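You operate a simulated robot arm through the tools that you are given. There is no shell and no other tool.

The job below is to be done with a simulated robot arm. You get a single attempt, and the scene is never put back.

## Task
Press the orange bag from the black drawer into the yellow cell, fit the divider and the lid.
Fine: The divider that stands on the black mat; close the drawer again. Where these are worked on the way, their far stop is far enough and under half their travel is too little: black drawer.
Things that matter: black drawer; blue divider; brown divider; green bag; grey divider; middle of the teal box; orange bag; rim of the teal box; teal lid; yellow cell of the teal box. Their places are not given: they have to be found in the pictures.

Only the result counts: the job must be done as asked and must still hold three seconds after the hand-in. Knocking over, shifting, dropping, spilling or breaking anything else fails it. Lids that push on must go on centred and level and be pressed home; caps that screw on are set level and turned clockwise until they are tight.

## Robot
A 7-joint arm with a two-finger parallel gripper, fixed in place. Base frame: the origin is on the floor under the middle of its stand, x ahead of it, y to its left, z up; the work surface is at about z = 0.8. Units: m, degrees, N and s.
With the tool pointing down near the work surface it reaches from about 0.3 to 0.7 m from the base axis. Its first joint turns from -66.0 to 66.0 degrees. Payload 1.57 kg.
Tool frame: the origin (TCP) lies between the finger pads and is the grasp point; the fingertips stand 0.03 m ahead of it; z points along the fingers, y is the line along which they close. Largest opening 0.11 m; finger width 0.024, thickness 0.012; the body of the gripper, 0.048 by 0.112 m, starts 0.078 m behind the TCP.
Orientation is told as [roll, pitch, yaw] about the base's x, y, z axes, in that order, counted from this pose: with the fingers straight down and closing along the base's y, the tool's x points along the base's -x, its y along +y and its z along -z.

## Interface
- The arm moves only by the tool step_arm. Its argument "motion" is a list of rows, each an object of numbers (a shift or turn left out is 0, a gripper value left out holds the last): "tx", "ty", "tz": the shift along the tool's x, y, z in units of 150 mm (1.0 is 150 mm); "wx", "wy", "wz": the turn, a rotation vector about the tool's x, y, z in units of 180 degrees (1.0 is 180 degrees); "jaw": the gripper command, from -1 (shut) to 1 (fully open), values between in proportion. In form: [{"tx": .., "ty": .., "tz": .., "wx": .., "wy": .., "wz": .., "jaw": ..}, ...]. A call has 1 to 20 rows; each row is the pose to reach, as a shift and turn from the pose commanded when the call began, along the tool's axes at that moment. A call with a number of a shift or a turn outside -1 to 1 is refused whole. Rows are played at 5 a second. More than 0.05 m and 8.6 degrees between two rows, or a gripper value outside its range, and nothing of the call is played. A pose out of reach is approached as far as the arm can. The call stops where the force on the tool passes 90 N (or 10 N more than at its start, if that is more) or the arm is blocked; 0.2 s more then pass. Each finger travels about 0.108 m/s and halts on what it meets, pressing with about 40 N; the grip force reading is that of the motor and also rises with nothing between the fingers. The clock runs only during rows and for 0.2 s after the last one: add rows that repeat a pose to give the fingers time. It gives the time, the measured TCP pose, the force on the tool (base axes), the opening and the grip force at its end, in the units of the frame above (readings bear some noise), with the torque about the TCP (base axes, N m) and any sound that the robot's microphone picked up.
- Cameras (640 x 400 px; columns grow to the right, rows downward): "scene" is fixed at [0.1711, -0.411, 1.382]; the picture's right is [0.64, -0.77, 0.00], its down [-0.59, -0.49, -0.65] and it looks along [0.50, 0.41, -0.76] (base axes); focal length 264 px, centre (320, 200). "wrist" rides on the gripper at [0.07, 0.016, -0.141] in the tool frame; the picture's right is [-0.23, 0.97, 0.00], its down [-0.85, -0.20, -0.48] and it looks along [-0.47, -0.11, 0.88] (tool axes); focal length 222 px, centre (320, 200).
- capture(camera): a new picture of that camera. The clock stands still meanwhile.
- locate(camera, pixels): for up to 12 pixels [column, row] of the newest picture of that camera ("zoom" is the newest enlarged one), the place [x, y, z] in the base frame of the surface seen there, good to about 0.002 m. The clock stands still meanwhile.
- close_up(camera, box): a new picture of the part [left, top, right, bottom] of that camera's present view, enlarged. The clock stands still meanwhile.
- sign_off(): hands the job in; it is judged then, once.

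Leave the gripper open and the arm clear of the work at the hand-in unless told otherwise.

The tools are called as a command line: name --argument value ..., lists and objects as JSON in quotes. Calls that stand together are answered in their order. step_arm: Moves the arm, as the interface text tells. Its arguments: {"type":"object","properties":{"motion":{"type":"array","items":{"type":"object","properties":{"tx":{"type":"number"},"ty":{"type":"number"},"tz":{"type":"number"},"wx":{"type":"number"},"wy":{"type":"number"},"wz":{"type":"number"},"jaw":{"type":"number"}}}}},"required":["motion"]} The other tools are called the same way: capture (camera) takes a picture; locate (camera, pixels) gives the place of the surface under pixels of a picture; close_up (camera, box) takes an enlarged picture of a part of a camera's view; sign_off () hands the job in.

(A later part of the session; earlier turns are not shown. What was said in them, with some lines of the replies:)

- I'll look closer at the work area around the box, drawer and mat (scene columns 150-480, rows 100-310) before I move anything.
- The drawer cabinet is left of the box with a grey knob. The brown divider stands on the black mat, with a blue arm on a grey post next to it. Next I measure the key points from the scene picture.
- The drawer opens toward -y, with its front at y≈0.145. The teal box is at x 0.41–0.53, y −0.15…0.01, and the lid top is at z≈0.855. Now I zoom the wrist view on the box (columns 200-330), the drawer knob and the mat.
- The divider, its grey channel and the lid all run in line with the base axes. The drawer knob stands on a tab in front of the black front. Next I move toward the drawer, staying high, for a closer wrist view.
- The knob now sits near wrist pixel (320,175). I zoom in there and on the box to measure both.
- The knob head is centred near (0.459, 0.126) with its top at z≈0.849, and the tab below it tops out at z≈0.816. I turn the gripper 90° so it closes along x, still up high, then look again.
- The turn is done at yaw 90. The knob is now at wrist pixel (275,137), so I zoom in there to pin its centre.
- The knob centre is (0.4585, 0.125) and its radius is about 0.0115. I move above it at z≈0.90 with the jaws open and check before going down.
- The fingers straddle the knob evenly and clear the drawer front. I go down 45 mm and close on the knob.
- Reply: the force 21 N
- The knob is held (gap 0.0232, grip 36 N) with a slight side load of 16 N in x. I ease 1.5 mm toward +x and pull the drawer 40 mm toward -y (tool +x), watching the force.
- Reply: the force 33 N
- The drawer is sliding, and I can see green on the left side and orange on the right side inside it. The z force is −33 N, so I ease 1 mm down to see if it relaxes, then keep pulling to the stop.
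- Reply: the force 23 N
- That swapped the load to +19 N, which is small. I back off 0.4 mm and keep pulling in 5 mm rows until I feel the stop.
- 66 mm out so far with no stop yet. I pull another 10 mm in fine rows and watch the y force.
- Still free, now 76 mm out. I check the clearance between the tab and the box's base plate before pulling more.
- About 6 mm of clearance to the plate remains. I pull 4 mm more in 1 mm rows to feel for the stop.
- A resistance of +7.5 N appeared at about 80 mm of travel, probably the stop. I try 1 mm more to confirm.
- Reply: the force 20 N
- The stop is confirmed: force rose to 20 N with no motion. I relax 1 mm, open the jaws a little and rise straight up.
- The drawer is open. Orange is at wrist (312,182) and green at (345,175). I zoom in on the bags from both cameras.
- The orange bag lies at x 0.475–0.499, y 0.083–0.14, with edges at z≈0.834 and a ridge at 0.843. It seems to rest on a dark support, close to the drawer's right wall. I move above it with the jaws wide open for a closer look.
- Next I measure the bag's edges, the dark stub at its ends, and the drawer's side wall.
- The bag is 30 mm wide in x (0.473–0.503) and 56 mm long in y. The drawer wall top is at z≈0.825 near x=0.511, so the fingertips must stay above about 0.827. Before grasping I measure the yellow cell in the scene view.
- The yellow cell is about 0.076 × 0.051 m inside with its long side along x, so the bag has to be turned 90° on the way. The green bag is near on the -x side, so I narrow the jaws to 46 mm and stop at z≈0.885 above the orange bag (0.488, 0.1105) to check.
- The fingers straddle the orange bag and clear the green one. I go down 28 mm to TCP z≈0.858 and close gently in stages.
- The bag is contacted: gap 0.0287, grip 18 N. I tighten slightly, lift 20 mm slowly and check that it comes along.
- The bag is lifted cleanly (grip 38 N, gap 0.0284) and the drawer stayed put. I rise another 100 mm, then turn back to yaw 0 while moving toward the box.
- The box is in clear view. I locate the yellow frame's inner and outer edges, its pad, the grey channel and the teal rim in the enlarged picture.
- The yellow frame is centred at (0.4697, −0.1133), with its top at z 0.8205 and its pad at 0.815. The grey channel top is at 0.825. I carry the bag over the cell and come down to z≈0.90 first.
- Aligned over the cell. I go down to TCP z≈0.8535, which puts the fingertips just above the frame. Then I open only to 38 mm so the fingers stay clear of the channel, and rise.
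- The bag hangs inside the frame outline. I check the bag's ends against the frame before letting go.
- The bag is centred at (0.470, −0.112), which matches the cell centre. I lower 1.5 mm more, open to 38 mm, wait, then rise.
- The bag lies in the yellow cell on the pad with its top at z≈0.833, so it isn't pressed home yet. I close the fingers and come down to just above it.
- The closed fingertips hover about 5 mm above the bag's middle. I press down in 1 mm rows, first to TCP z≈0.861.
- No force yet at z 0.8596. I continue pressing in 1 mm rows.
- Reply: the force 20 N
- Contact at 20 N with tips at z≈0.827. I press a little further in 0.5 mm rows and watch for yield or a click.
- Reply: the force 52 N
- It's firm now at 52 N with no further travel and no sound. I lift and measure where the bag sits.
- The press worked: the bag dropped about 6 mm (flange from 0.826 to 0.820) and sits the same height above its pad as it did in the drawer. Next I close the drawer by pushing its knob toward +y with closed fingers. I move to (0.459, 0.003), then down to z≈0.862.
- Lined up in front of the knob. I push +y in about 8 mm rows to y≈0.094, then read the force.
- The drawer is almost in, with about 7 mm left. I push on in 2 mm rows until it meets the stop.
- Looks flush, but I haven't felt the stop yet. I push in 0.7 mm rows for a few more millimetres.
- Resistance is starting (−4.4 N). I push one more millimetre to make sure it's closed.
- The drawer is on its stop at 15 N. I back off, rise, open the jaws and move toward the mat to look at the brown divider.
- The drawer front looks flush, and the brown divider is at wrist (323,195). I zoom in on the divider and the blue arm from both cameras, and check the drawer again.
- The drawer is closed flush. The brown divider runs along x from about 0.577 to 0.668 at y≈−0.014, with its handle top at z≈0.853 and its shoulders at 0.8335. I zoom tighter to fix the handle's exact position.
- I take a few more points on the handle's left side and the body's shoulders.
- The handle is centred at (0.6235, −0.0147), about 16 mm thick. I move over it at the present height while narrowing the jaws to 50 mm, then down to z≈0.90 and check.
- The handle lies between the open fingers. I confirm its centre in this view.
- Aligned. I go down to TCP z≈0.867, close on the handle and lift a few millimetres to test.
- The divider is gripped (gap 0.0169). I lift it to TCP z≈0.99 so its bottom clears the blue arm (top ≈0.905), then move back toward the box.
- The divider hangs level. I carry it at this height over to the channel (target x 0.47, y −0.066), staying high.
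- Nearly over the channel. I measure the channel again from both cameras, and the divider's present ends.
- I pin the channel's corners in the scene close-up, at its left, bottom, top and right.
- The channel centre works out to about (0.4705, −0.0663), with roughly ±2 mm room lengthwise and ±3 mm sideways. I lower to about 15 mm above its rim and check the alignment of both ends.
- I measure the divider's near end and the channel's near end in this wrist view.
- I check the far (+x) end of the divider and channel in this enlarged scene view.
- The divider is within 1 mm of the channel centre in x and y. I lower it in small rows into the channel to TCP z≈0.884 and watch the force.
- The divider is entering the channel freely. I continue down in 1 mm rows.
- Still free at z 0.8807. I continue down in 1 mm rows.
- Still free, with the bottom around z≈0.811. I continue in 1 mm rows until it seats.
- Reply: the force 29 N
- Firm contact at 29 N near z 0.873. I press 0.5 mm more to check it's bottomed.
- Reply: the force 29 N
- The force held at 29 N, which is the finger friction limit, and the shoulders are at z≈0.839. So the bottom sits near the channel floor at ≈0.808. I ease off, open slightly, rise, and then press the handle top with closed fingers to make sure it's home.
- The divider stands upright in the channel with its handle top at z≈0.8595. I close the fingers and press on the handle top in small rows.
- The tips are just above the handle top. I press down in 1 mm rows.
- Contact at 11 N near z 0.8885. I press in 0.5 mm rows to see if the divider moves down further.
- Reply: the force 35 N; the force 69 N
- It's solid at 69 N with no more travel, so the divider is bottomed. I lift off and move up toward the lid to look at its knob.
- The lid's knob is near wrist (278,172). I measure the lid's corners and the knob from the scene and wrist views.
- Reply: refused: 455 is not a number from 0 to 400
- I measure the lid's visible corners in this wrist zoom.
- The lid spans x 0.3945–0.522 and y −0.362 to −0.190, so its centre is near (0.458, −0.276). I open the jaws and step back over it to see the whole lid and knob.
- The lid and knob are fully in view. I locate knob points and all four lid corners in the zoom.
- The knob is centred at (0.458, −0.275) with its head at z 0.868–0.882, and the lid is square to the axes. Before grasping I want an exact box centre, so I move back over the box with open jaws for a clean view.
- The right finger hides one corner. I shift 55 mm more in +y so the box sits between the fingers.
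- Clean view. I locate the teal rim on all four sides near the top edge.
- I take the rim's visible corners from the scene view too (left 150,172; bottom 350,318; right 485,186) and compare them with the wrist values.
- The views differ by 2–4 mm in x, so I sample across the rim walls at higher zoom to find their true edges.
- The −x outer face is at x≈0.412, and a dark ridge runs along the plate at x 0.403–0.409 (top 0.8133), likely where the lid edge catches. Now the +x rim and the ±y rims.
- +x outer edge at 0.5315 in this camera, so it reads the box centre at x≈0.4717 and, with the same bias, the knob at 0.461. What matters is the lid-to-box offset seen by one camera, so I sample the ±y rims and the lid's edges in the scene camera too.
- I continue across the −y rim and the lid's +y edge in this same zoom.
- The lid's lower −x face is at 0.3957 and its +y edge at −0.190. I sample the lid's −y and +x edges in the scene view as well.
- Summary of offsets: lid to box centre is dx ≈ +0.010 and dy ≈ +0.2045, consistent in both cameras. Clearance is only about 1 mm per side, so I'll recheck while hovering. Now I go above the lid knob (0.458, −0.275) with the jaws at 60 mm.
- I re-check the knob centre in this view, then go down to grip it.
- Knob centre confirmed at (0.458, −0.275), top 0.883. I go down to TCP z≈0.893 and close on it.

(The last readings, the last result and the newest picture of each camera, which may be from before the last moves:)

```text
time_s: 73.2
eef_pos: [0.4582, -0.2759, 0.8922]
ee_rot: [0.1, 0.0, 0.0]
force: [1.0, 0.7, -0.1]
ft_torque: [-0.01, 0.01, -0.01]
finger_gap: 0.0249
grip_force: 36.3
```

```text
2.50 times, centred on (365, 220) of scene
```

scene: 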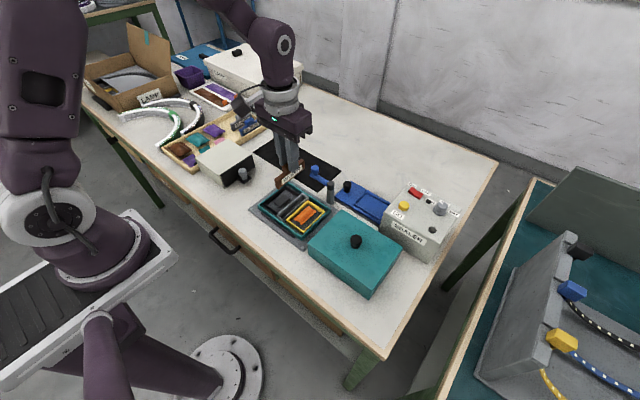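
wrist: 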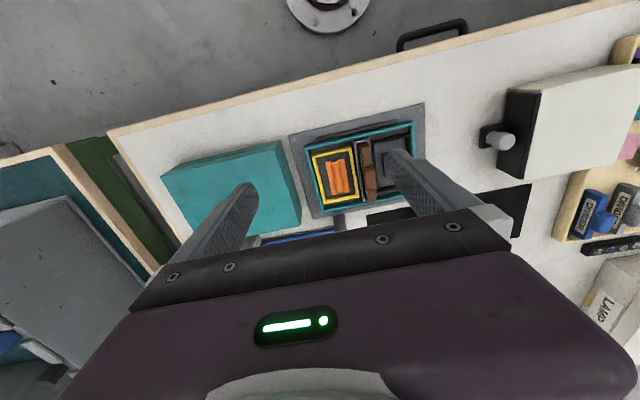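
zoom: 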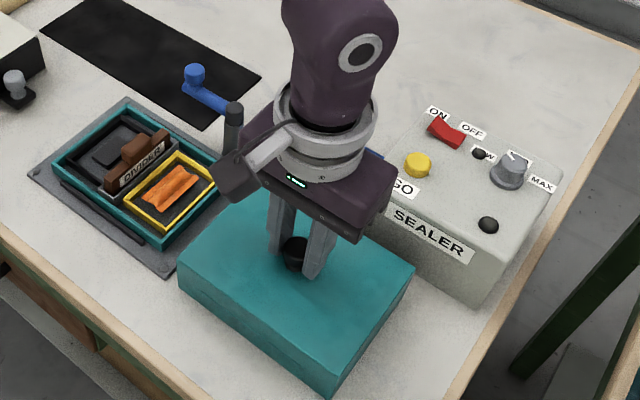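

The knob is gripped (gap 0.0249, 36 N). I lift slowly, straight up about 115 mm, and check the lid hangs level.

step_arm --motion '[{"tz": -0.03}, {"tz": -0.1}, {"tz": -0.25}, {"tz": -0.42}, {"tz": -0.6}, {"tz": -0.77}, {"tz": -0.77}]'

capture --camera "scene"

close_up --camera "scene" --box '[270, 100, 450, 290]'

capture --camera "wrist"

```text
time_s: 74.8
eef_pos: [0.4586, -0.277, 1.0088]
ee_rot: [0.0, 0.0, 0.0]
force: [0.3, 0.1, -1.0]
ft_torque: [-0.01, 0.01, 0.01]
finger_gap: 0.0248
grip_force: 36.4
```

```text
taken
```

scene: 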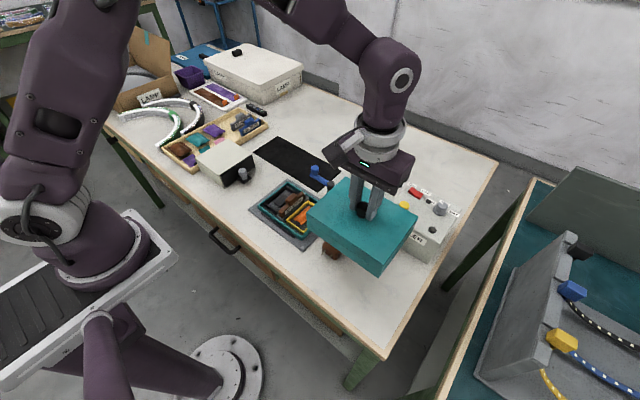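

```text
2.11 times, centred on (360, 195) of scene
```

zoom: 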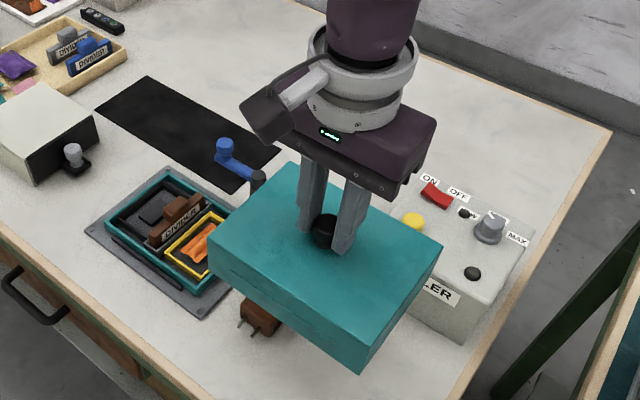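

```text
taken
```

wrist: 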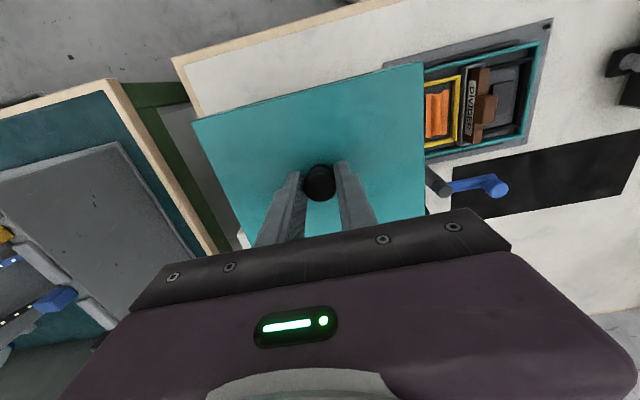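

Lifting the lid revealed something brown on the table near scene (332,252). I take a closer look at it before moving on.

close_up --camera "scene" --box '[300, 220, 380, 280]'

locate --camera "zoom" --pixels '[[220, 210], [260, 230], [290, 260], [240, 260], [200, 290], [330, 290], [150, 250], [400, 300]]'

close_up --camera "wrist" --box '[180, 40, 440, 230]'

```text
6.67 times, centred on (340, 250) of scene
```

zoom: 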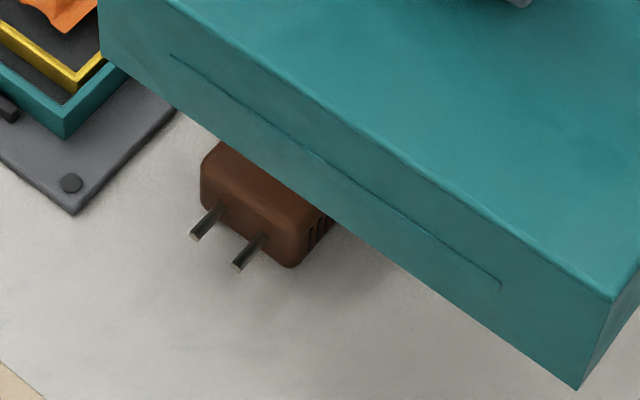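

```text
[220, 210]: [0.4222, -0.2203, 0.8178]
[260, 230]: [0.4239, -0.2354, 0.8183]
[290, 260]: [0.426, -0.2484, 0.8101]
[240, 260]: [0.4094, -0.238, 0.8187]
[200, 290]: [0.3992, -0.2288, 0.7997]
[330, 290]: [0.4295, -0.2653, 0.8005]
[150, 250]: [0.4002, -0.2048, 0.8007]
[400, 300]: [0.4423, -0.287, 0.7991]
```

```text
2.11 times, centred on (310, 135) of wrist
```

zoom: 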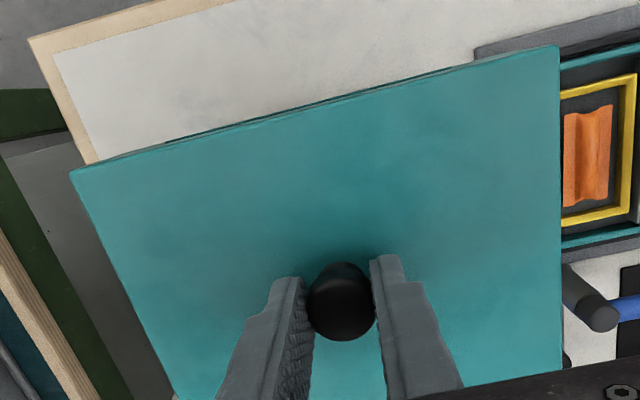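

A brown plug adaptor had been under the lid. It looks undisturbed and I leave it alone. The lid hangs level, so I carry it in +y at this height (bottom ≈0.917, above the blue arm) toward the box, in two stages.

step_arm --motion '[{"ty": 0.15, "tx": -0.01}, {"ty": 0.3, "tx": -0.02}, {"ty": 0.5, "tx": -0.03}, {"ty": 0.7, "tx": -0.04}, {"ty": 0.9, "tx": -0.0667}, {"ty": 0.9, "tx": -0.0667}]'

step_arm --motion '[{"ty": 0.15}, {"ty": 0.3}, {"ty": 0.4}, {"ty": 0.463}, {"ty": 0.463}]'

capture --camera "scene"

close_up --camera "scene" --box '[210, 90, 390, 260]'

capture --camera "wrist"

```text
time_s: 76.2
eef_pos: [0.4695, -0.1422, 1.0075]
ee_rot: [0.0, 0.0, -0.1]
force: [0.5, -0.3, -0.6]
ft_torque: [0.01, -0.03, 0.02]
finger_gap: 0.0247
grip_force: 35.9
```

```text
time_s: 77.4
eef_pos: [0.468, -0.072, 1.0077]
ee_rot: [0.0, 0.0, -0.1]
force: [-0.3, -1.7, -0.6]
ft_torque: [0.02, 0.0, 0.01]
finger_gap: 0.0246
grip_force: 36.2
```

```text
taken
```

scene: 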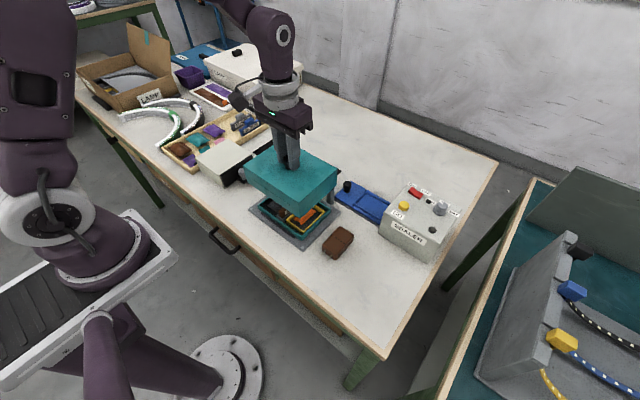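

```text
2.35 times, centred on (300, 175) of scene
```

zoom: 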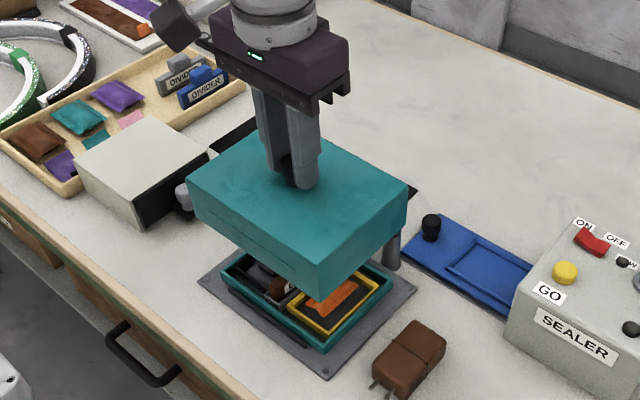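

```text
taken
```

wrist: 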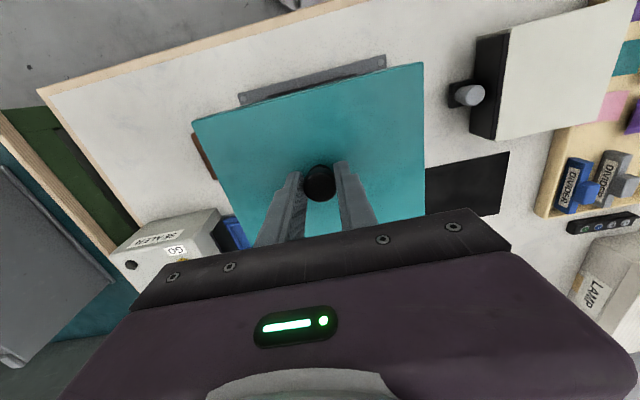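

The lid is above the box and clear of the blue arm. I lower to TCP z≈0.930, with the lid bottom about 16 mm above the rim, and check alignment from the scene camera.

step_arm --motion '[{"tz": 0.12}, {"tz": 0.24}, {"tz": 0.36}, {"tz": 0.46}, {"tz": 0.518}, {"tz": 0.518}]'

close_up --camera "scene" --box '[225, 140, 355, 260]'

capture --camera "wrist"

```text
time_s: 78.8
eef_pos: [0.4696, -0.0713, 0.9296]
ee_rot: [0.0, -0.1, 0.0]
force: [0.8, 0.0, -1.0]
ft_torque: [0.02, -0.01, 0.03]
finger_gap: 0.025
grip_force: 36.3
```

```text
3.33 times, centred on (290, 200) of scene
```

zoom: 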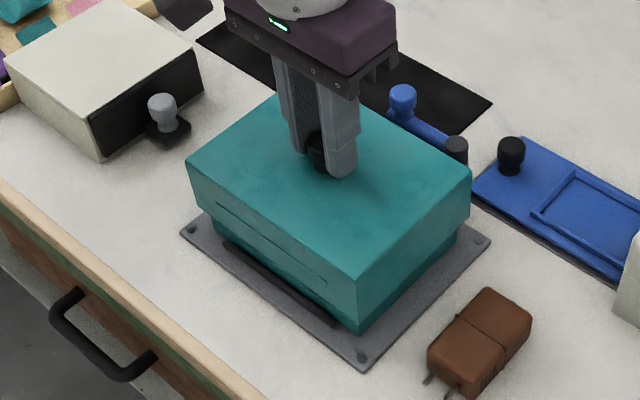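

```text
taken
```

wrist: 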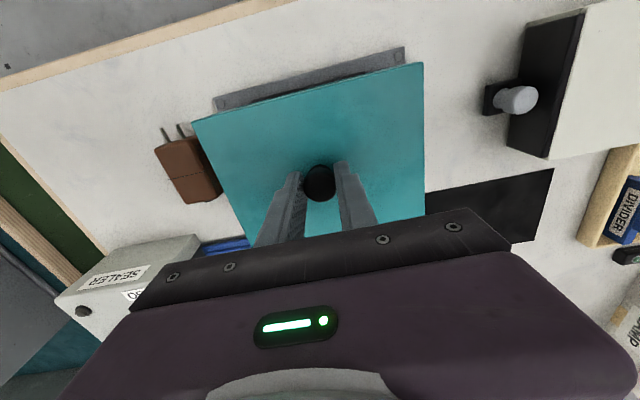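

I zoom on the near corner and the two visible sides to compare the lid faces with the rim faces (expected in this camera: lid −x face ≈0.406, lid −y face ≈ −0.158).

close_up --camera "scene" --box '[280, 205, 330, 245]'

locate --camera "zoom" --pixels '[[150, 130], [150, 150], [150, 170], [150, 180], [150, 190], [150, 200], [400, 130], [400, 150], [400, 170], [400, 180], [400, 190], [400, 210]]'

```text
10.00 times, centred on (305, 225) of scene
```

zoom: 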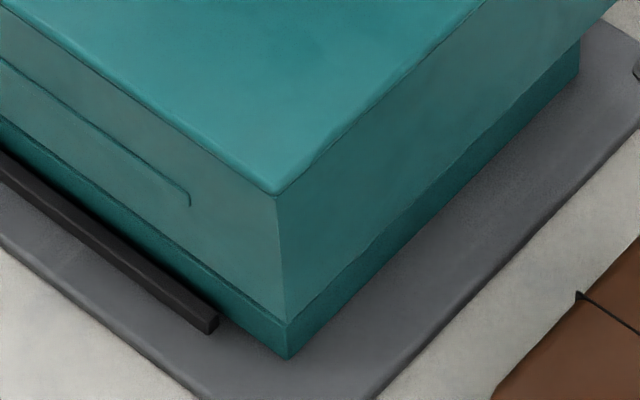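

```text
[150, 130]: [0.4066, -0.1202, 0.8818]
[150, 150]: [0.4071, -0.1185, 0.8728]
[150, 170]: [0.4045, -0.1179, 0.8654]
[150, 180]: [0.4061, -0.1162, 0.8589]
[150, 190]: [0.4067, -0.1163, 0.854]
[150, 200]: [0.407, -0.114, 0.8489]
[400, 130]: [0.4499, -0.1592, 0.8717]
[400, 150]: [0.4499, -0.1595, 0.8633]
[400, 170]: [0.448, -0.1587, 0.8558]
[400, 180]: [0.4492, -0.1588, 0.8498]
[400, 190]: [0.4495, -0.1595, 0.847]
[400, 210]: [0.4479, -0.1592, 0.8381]
```

The lid's −x face reads 0.4066 (target 0.406) and its −y face −0.1592 (target −0.158), so it needs about 1 mm in +y. I check the far ends of both faces for yaw.

close_up --camera "scene" --box '[275, 180, 365, 250]'

close_up --camera "scene" --box '[270, 170, 320, 210]'

locate --camera "scene" --pixels '[[284, 205], [290, 212], [300, 222], [305, 228], [318, 226], [325, 218], [335, 208], [340, 203]]'

capture --camera "scene"

```text
5.71 times, centred on (320, 215) of scene
```

zoom: 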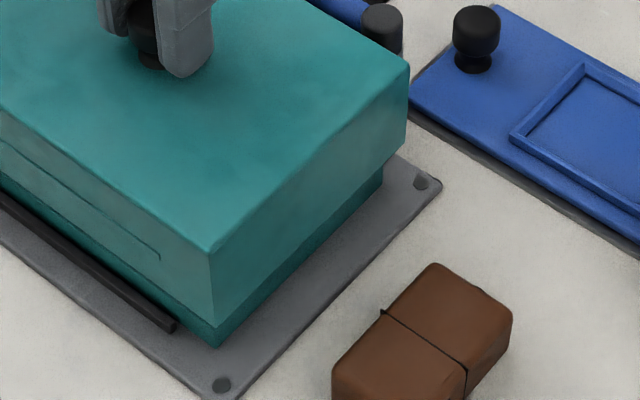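

```text
10.00 times, centred on (295, 190) of scene
```

zoom: 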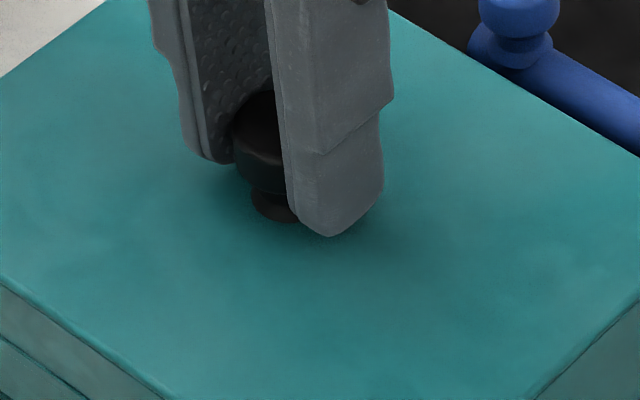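

```text
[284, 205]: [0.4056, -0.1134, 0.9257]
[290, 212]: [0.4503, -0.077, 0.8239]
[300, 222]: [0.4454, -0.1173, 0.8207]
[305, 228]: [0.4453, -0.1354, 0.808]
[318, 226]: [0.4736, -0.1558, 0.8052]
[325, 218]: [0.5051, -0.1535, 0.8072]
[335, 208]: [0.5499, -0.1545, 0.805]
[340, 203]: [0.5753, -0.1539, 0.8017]
```

```text
taken
```

scene: 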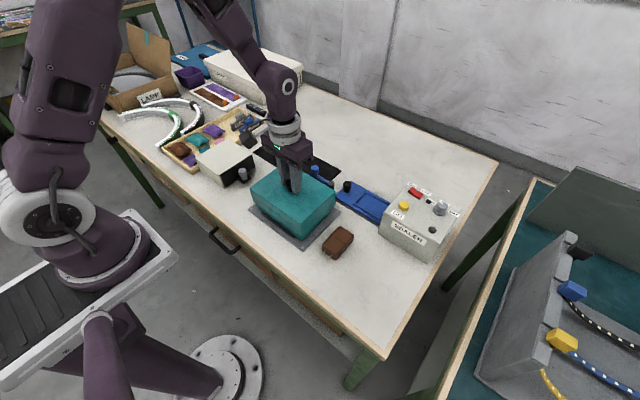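

With the fresh scene picture I sample both faces at several points along their length.

locate --camera "scene" --pixels '[[256, 195], [262, 200], [270, 206], [280, 214], [290, 221], [298, 227], [311, 231], [316, 226], [321, 221], [326, 216], [331, 210], [334, 205]]'

```text
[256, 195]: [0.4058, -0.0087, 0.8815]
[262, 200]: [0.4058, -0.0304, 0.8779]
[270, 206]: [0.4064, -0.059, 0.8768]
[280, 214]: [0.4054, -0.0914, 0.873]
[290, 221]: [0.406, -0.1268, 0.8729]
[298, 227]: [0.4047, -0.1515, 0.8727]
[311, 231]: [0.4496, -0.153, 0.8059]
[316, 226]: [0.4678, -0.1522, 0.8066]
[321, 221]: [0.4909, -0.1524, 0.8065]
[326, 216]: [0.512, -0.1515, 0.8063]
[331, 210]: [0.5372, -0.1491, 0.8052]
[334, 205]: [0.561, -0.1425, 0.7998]
```

Yaw is good: the −x face is constant at 0.406 along its length. I shift 1 mm in +y and lower in fine rows past the rim level, watching the force.

step_arm --motion '[{"ty": 0.007, "tz": 0.02}, {"ty": 0.007, "tz": 0.05}, {"ty": 0.007, "tz": 0.08}, {"ty": 0.007, "tz": 0.09}, {"ty": 0.007, "tz": 0.1}, {"ty": 0.007, "tz": 0.107}, {"ty": 0.007, "tz": 0.113}, {"ty": 0.007, "tz": 0.12}, {"ty": 0.007, "tz": 0.127}, {"ty": 0.007, "tz": 0.133}, {"ty": 0.007, "tz": 0.133}]'

close_up --camera "scene" --box '[225, 150, 355, 250]'

```text
time_s: 81.2
eef_pos: [0.4681, -0.0704, 0.91]
ee_rot: [0.0, -0.1, -0.1]
force: [-0.1, -0.9, -0.6]
ft_torque: [0.0, 0.01, 0.01]
finger_gap: 0.0248
grip_force: 36.7
```

```text
4.00 times, centred on (290, 200) of scene
```

zoom: 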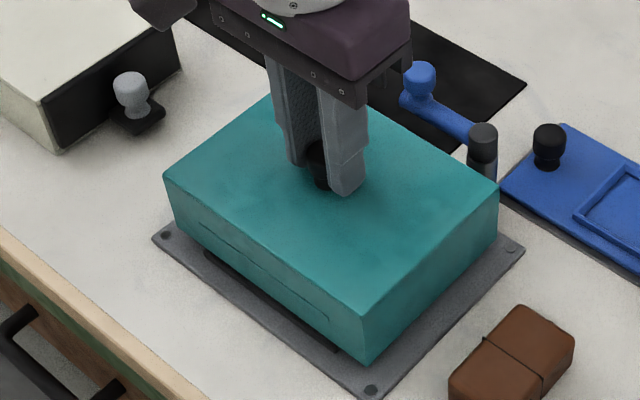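

The lid slid over the rim with no resistance (bottom ≈0.818). I continue down in 1 mm rows.

step_arm --motion '[{"tz": 0.007}, {"tz": 0.013}, {"tz": 0.02}, {"tz": 0.027}, {"tz": 0.033}, {"tz": 0.033}]'

```text
time_s: 82.6
eef_pos: [0.4679, -0.0698, 0.9036]
ee_rot: [-0.1, 0.0, 0.0]
force: [0.5, 0.5, -1.1]
ft_torque: [-0.03, 0.02, 0.02]
finger_gap: 0.0246
grip_force: 36.7
```

step_arm --motion '[{"tz": 0.007}, {"tz": 0.013}, {"tz": 0.02}, {"tz": 0.02}]'

close_up --camera "scene" --box '[245, 180, 345, 250]'

```text
time_s: 83.6
eef_pos: [0.4682, -0.0714, 0.9019]
ee_rot: [0.0, 0.0, 0.0]
force: [-0.7, -0.5, -1.3]
ft_torque: [-0.02, -0.01, -0.01]
finger_gap: 0.0249
grip_force: 36.6
```

```text
5.71 times, centred on (295, 215) of scene
```

zoom: 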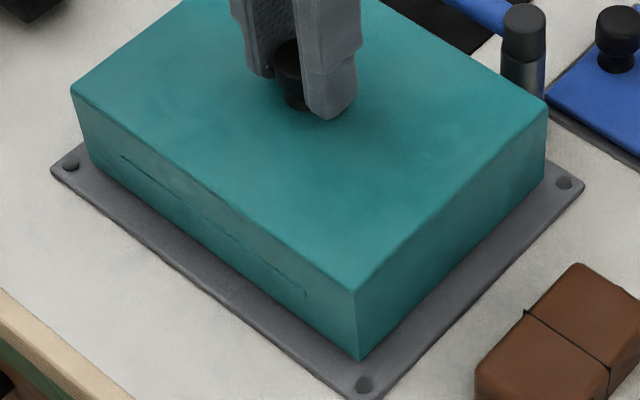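

The ridge on the plate has disappeared under the lid edge. I continue down in 1 mm rows until contact.

step_arm --motion '[{"tz": 0.007}, {"tz": 0.013}, {"tz": 0.02}, {"tz": 0.02}]'

```text
time_s: 84.6
eef_pos: [0.4688, -0.0697, 0.899]
ee_rot: [0.0, -0.1, -0.2]
force: [-3.8, 0.0, 27.2]
ft_torque: [-0.07, 0.18, 0.01]
finger_gap: 0.0248
grip_force: 36.2
```

Contact at 27 N, with the lid bottom at about plate level. I measure the lid's top at its corners and edges for height and level.

capture --camera "scene"

close_up --camera "scene" --box '[245, 165, 350, 250]'

locate --camera "zoom" --pixels '[[90, 160], [200, 80], [340, 345], [480, 190], [380, 330], [150, 200], [250, 270], [345, 410], [400, 110], [250, 150], [520, 230], [400, 340]]'

```text
taken
```

scene: 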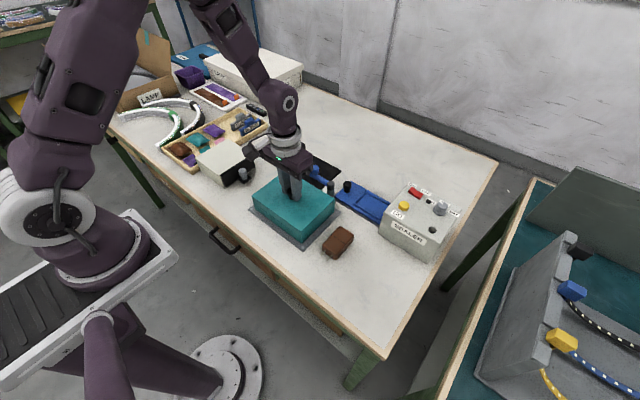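

```text
4.71 times, centred on (298, 208) of scene
```

zoom: 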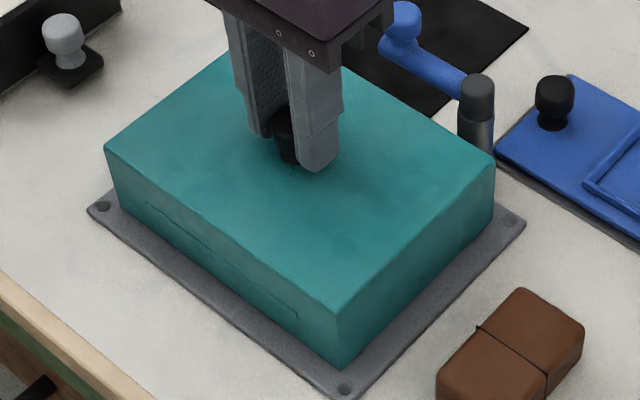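

```text
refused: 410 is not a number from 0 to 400
```

locate --camera "zoom" --pixels '[[115, 150], [220, 75], [335, 300], [485, 160], [200, 160], [400, 180], [330, 240], [150, 200], [250, 275], [380, 300], [460, 220], [380, 110]]'

```text
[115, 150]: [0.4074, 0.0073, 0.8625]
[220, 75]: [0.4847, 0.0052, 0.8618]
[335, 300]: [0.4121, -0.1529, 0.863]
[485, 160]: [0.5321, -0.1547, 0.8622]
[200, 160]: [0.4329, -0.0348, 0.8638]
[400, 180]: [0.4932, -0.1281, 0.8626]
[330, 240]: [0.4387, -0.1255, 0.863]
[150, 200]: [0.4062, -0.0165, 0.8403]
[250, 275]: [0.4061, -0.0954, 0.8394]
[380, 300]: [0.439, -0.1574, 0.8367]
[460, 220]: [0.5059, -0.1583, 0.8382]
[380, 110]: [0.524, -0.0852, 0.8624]
```

The lid is level, with its top at z 0.8625±0.0006 on all sides and its bottom on the plate. I release the knob, rise, close the fingers and press on the knob top to be sure it's home.

step_arm --motion '[{"tz": -0.003}, {"tz": -0.003, "jaw": -0.4}, {"tz": -0.003, "jaw": -0.2}, {"tz": -0.003, "jaw": -0.2}, {"tz": -0.15, "jaw": -0.2}, {"tz": -0.3, "jaw": -0.2}, {"tz": -0.4, "jaw": -0.2}, {"tz": -0.4, "jaw": -0.6}, {"tz": -0.4, "jaw": -1}, {"tz": -0.4, "jaw": -1}]'

close_up --camera "wrist" --box '[220, 60, 420, 220]'

close_up --camera "scene" --box '[245, 165, 350, 250]'

```text
time_s: 86.8
eef_pos: [0.4695, -0.0708, 0.9598]
ee_rot: [0.0, -0.1, 0.0]
force: [0.2, -0.8, 0.6]
ft_torque: [0.03, 0.01, 0.01]
finger_gap: 0.0
grip_force: 21.0
```

```text
2.50 times, centred on (320, 140) of wrist
```

zoom: 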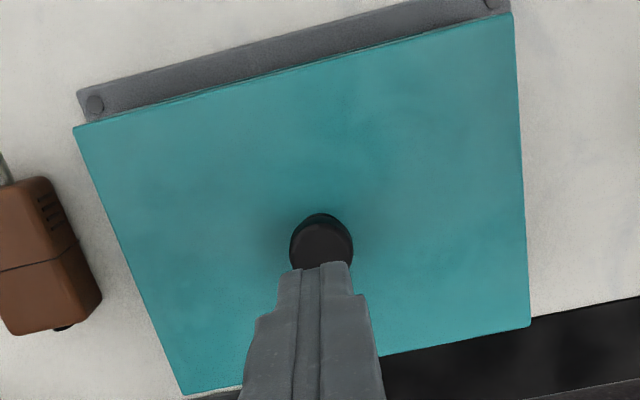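

```text
4.71 times, centred on (298, 208) of scene
```

zoom: 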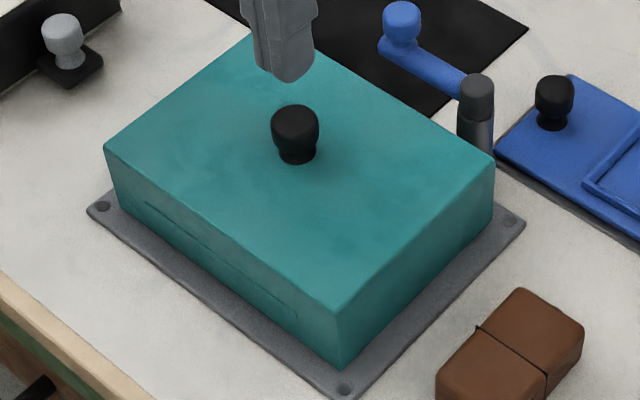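

The lid sits squarely on the box. I go down onto the knob top in fine rows and press.

step_arm --motion '[{"tz": 0.1}, {"tz": 0.2}, {"tz": 0.25}, {"tz": 0.26}, {"tz": 0.267}, {"tz": 0.273}, {"tz": 0.28}, {"tz": 0.28}]'

```text
time_s: 88.6
eef_pos: [0.4677, -0.0697, 0.918]
ee_rot: [-0.1, -0.2, -0.1]
force: [-10.2, 0.0, 85.9]
ft_torque: [-0.01, 0.62, -0.01]
finger_gap: 0.0001
grip_force: 21.7
```

That pressed with 86 N and no further travel. I lift off and measure the lid's height and position again.

step_arm --motion '[{"tz": -0.02}, {"tz": -0.15}, {"tz": -0.4}, {"tz": -0.7, "jaw": -0.5}, {"tz": -0.9, "jaw": 0}, {"tz": -0.9, "jaw": 0}]'

close_up --camera "scene" --box '[245, 165, 350, 250]'

locate --camera "zoom" --pixels '[[115, 150], [220, 75], [335, 300], [485, 160], [200, 160], [400, 180], [330, 240], [150, 200], [250, 275], [380, 300], [460, 220], [380, 110]]'

close_up --camera "scene" --box '[255, 200, 315, 250]'

capture --camera "wrist"

```text
time_s: 90.0
eef_pos: [0.4673, -0.0692, 1.053]
ee_rot: [0.0, 0.0, -0.1]
force: [-0.3, 0.1, -0.6]
ft_torque: [0.0, 0.02, 0.02]
finger_gap: 0.0551
grip_force: 0.1
```

```text
4.71 times, centred on (298, 208) of scene
```

zoom: 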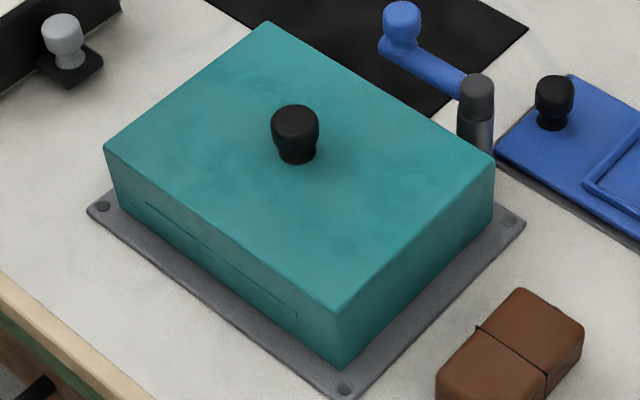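

```text
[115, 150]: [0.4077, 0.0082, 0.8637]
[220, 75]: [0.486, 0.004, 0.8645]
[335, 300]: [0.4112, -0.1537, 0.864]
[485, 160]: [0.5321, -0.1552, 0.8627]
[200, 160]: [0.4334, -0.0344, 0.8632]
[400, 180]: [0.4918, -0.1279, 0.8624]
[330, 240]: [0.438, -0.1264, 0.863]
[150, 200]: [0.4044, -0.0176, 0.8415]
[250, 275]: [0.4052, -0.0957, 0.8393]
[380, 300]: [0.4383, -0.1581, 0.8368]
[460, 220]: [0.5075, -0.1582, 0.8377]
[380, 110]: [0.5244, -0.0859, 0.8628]
```

```text
8.00 times, centred on (285, 225) of scene
```

zoom: 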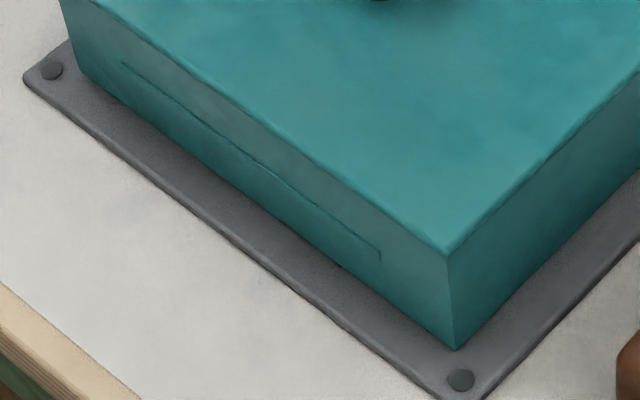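

```text
taken
```

wrist: 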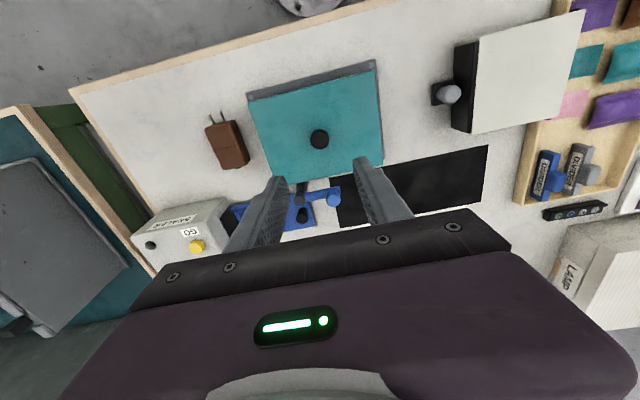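

The lid top reads 0.863–0.864 at every sample, so it's level, centred and resting on the plate. I retreat up and back with the jaws fully open, then check the whole scene.

step_arm --motion '[{"tz": -0.2, "tx": 0.1, "jaw": 0.5}, {"tz": -0.4, "tx": 0.2, "ty": 0.2, "jaw": 1}, {"tz": -0.45, "tx": 0.35, "ty": 0.45, "jaw": 1}, {"tz": -0.45, "tx": 0.4, "ty": 0.7, "jaw": 1}, {"tz": -0.45, "tx": 0.4, "ty": 0.8, "jaw": 1}, {"tz": -0.45, "tx": 0.4, "ty": 0.8, "jaw": 1}]'

capture --camera "scene"

close_up --camera "scene" --box '[190, 120, 350, 260]'

close_up --camera "wrist" --box '[150, 50, 420, 220]'

```text
time_s: 91.4
eef_pos: [0.4078, 0.0491, 1.1192]
ee_rot: [0.0, 0.0, 0.0]
force: [0.6, 0.9, 0.3]
ft_torque: [-0.01, -0.01, 0.03]
finger_gap: 0.1103
grip_force: 0.0
```

```text
taken
```

scene: 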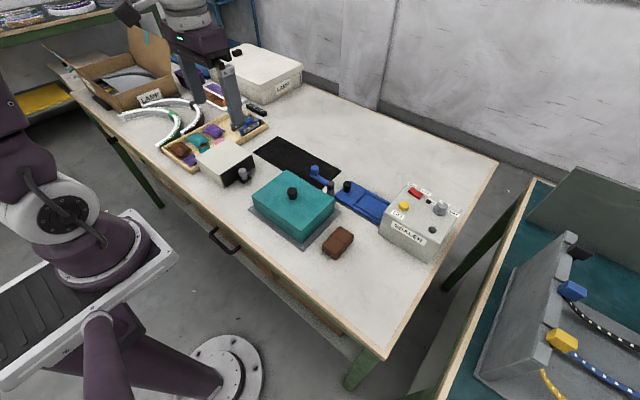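

```text
2.86 times, centred on (270, 190) of scene
```

zoom: 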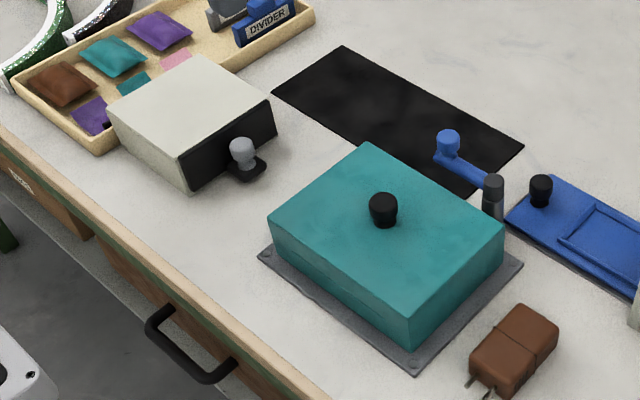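

```text
2.35 times, centred on (285, 135) of wrist
```

zoom: 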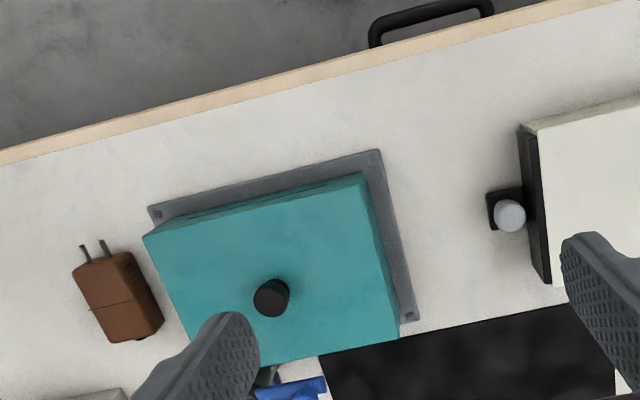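

Everything looks in place. One last check: the drawer front's position against the start (front at y 0.143) and the lid's final height.

locate --camera "scene" --pixels '[[242, 172], [222, 180], [245, 160], [270, 200], [320, 210], [292, 190]]'

close_up --camera "scene" --box '[190, 130, 290, 200]'

locate --camera "zoom" --pixels '[[400, 190], [380, 200], [335, 300], [240, 290]]'

```text
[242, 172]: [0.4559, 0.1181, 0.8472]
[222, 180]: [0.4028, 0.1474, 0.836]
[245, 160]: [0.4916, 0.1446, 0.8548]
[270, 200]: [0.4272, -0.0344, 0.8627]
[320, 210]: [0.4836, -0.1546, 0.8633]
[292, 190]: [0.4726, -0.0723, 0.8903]
```

```text
5.71 times, centred on (240, 165) of scene
```

zoom: 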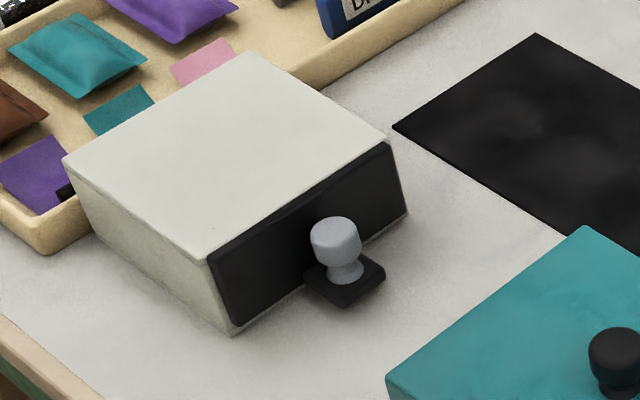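

```text
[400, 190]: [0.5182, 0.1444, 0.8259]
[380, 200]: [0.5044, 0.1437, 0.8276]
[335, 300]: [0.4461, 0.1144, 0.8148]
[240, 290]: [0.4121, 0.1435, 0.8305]
```

The drawer front is back at y 0.1437, the same as at the start. The orange bag is pressed into the yellow cell, the brown divider is seated, and the lid is level and home at 0.863. The gripper is open and the arm is clear, so I hand the job in.

sign_off

```text
The job is handed in.
```

I finished the job and handed it in; I haven't been told how it was judged.

- **Orange bag:** I took it from the black drawer, turned it 90° and pressed it into the yellow cell at about 52 N. It dropped about 6 mm and now sits as high above its pad as it did in the drawer.
- **Black drawer:** I pulled it out about 80 mm to its stop, then pushed it shut again. The front reads y = 0.1437, against about 0.143 at the start.
- **Brown divider:** I moved it from the black mat into the grey channel in the middle of the teal box. It stayed put when I pressed it with 69 N.
- **Teal lid:** I set it over the rim and pressed it at 86 N. Its top reads z = 0.862–0.865 across the lid, so it is level, and its lower edge rests on the base plate.

Lifting the lid uncovered a brown plug adaptor on the table. The lid came straight up and the adaptor looked undisturbed, so I left it where it was.

The gripper is open and the arm is clear of the work. The green bag stayed in the drawer, and I did not touch the other dividers.
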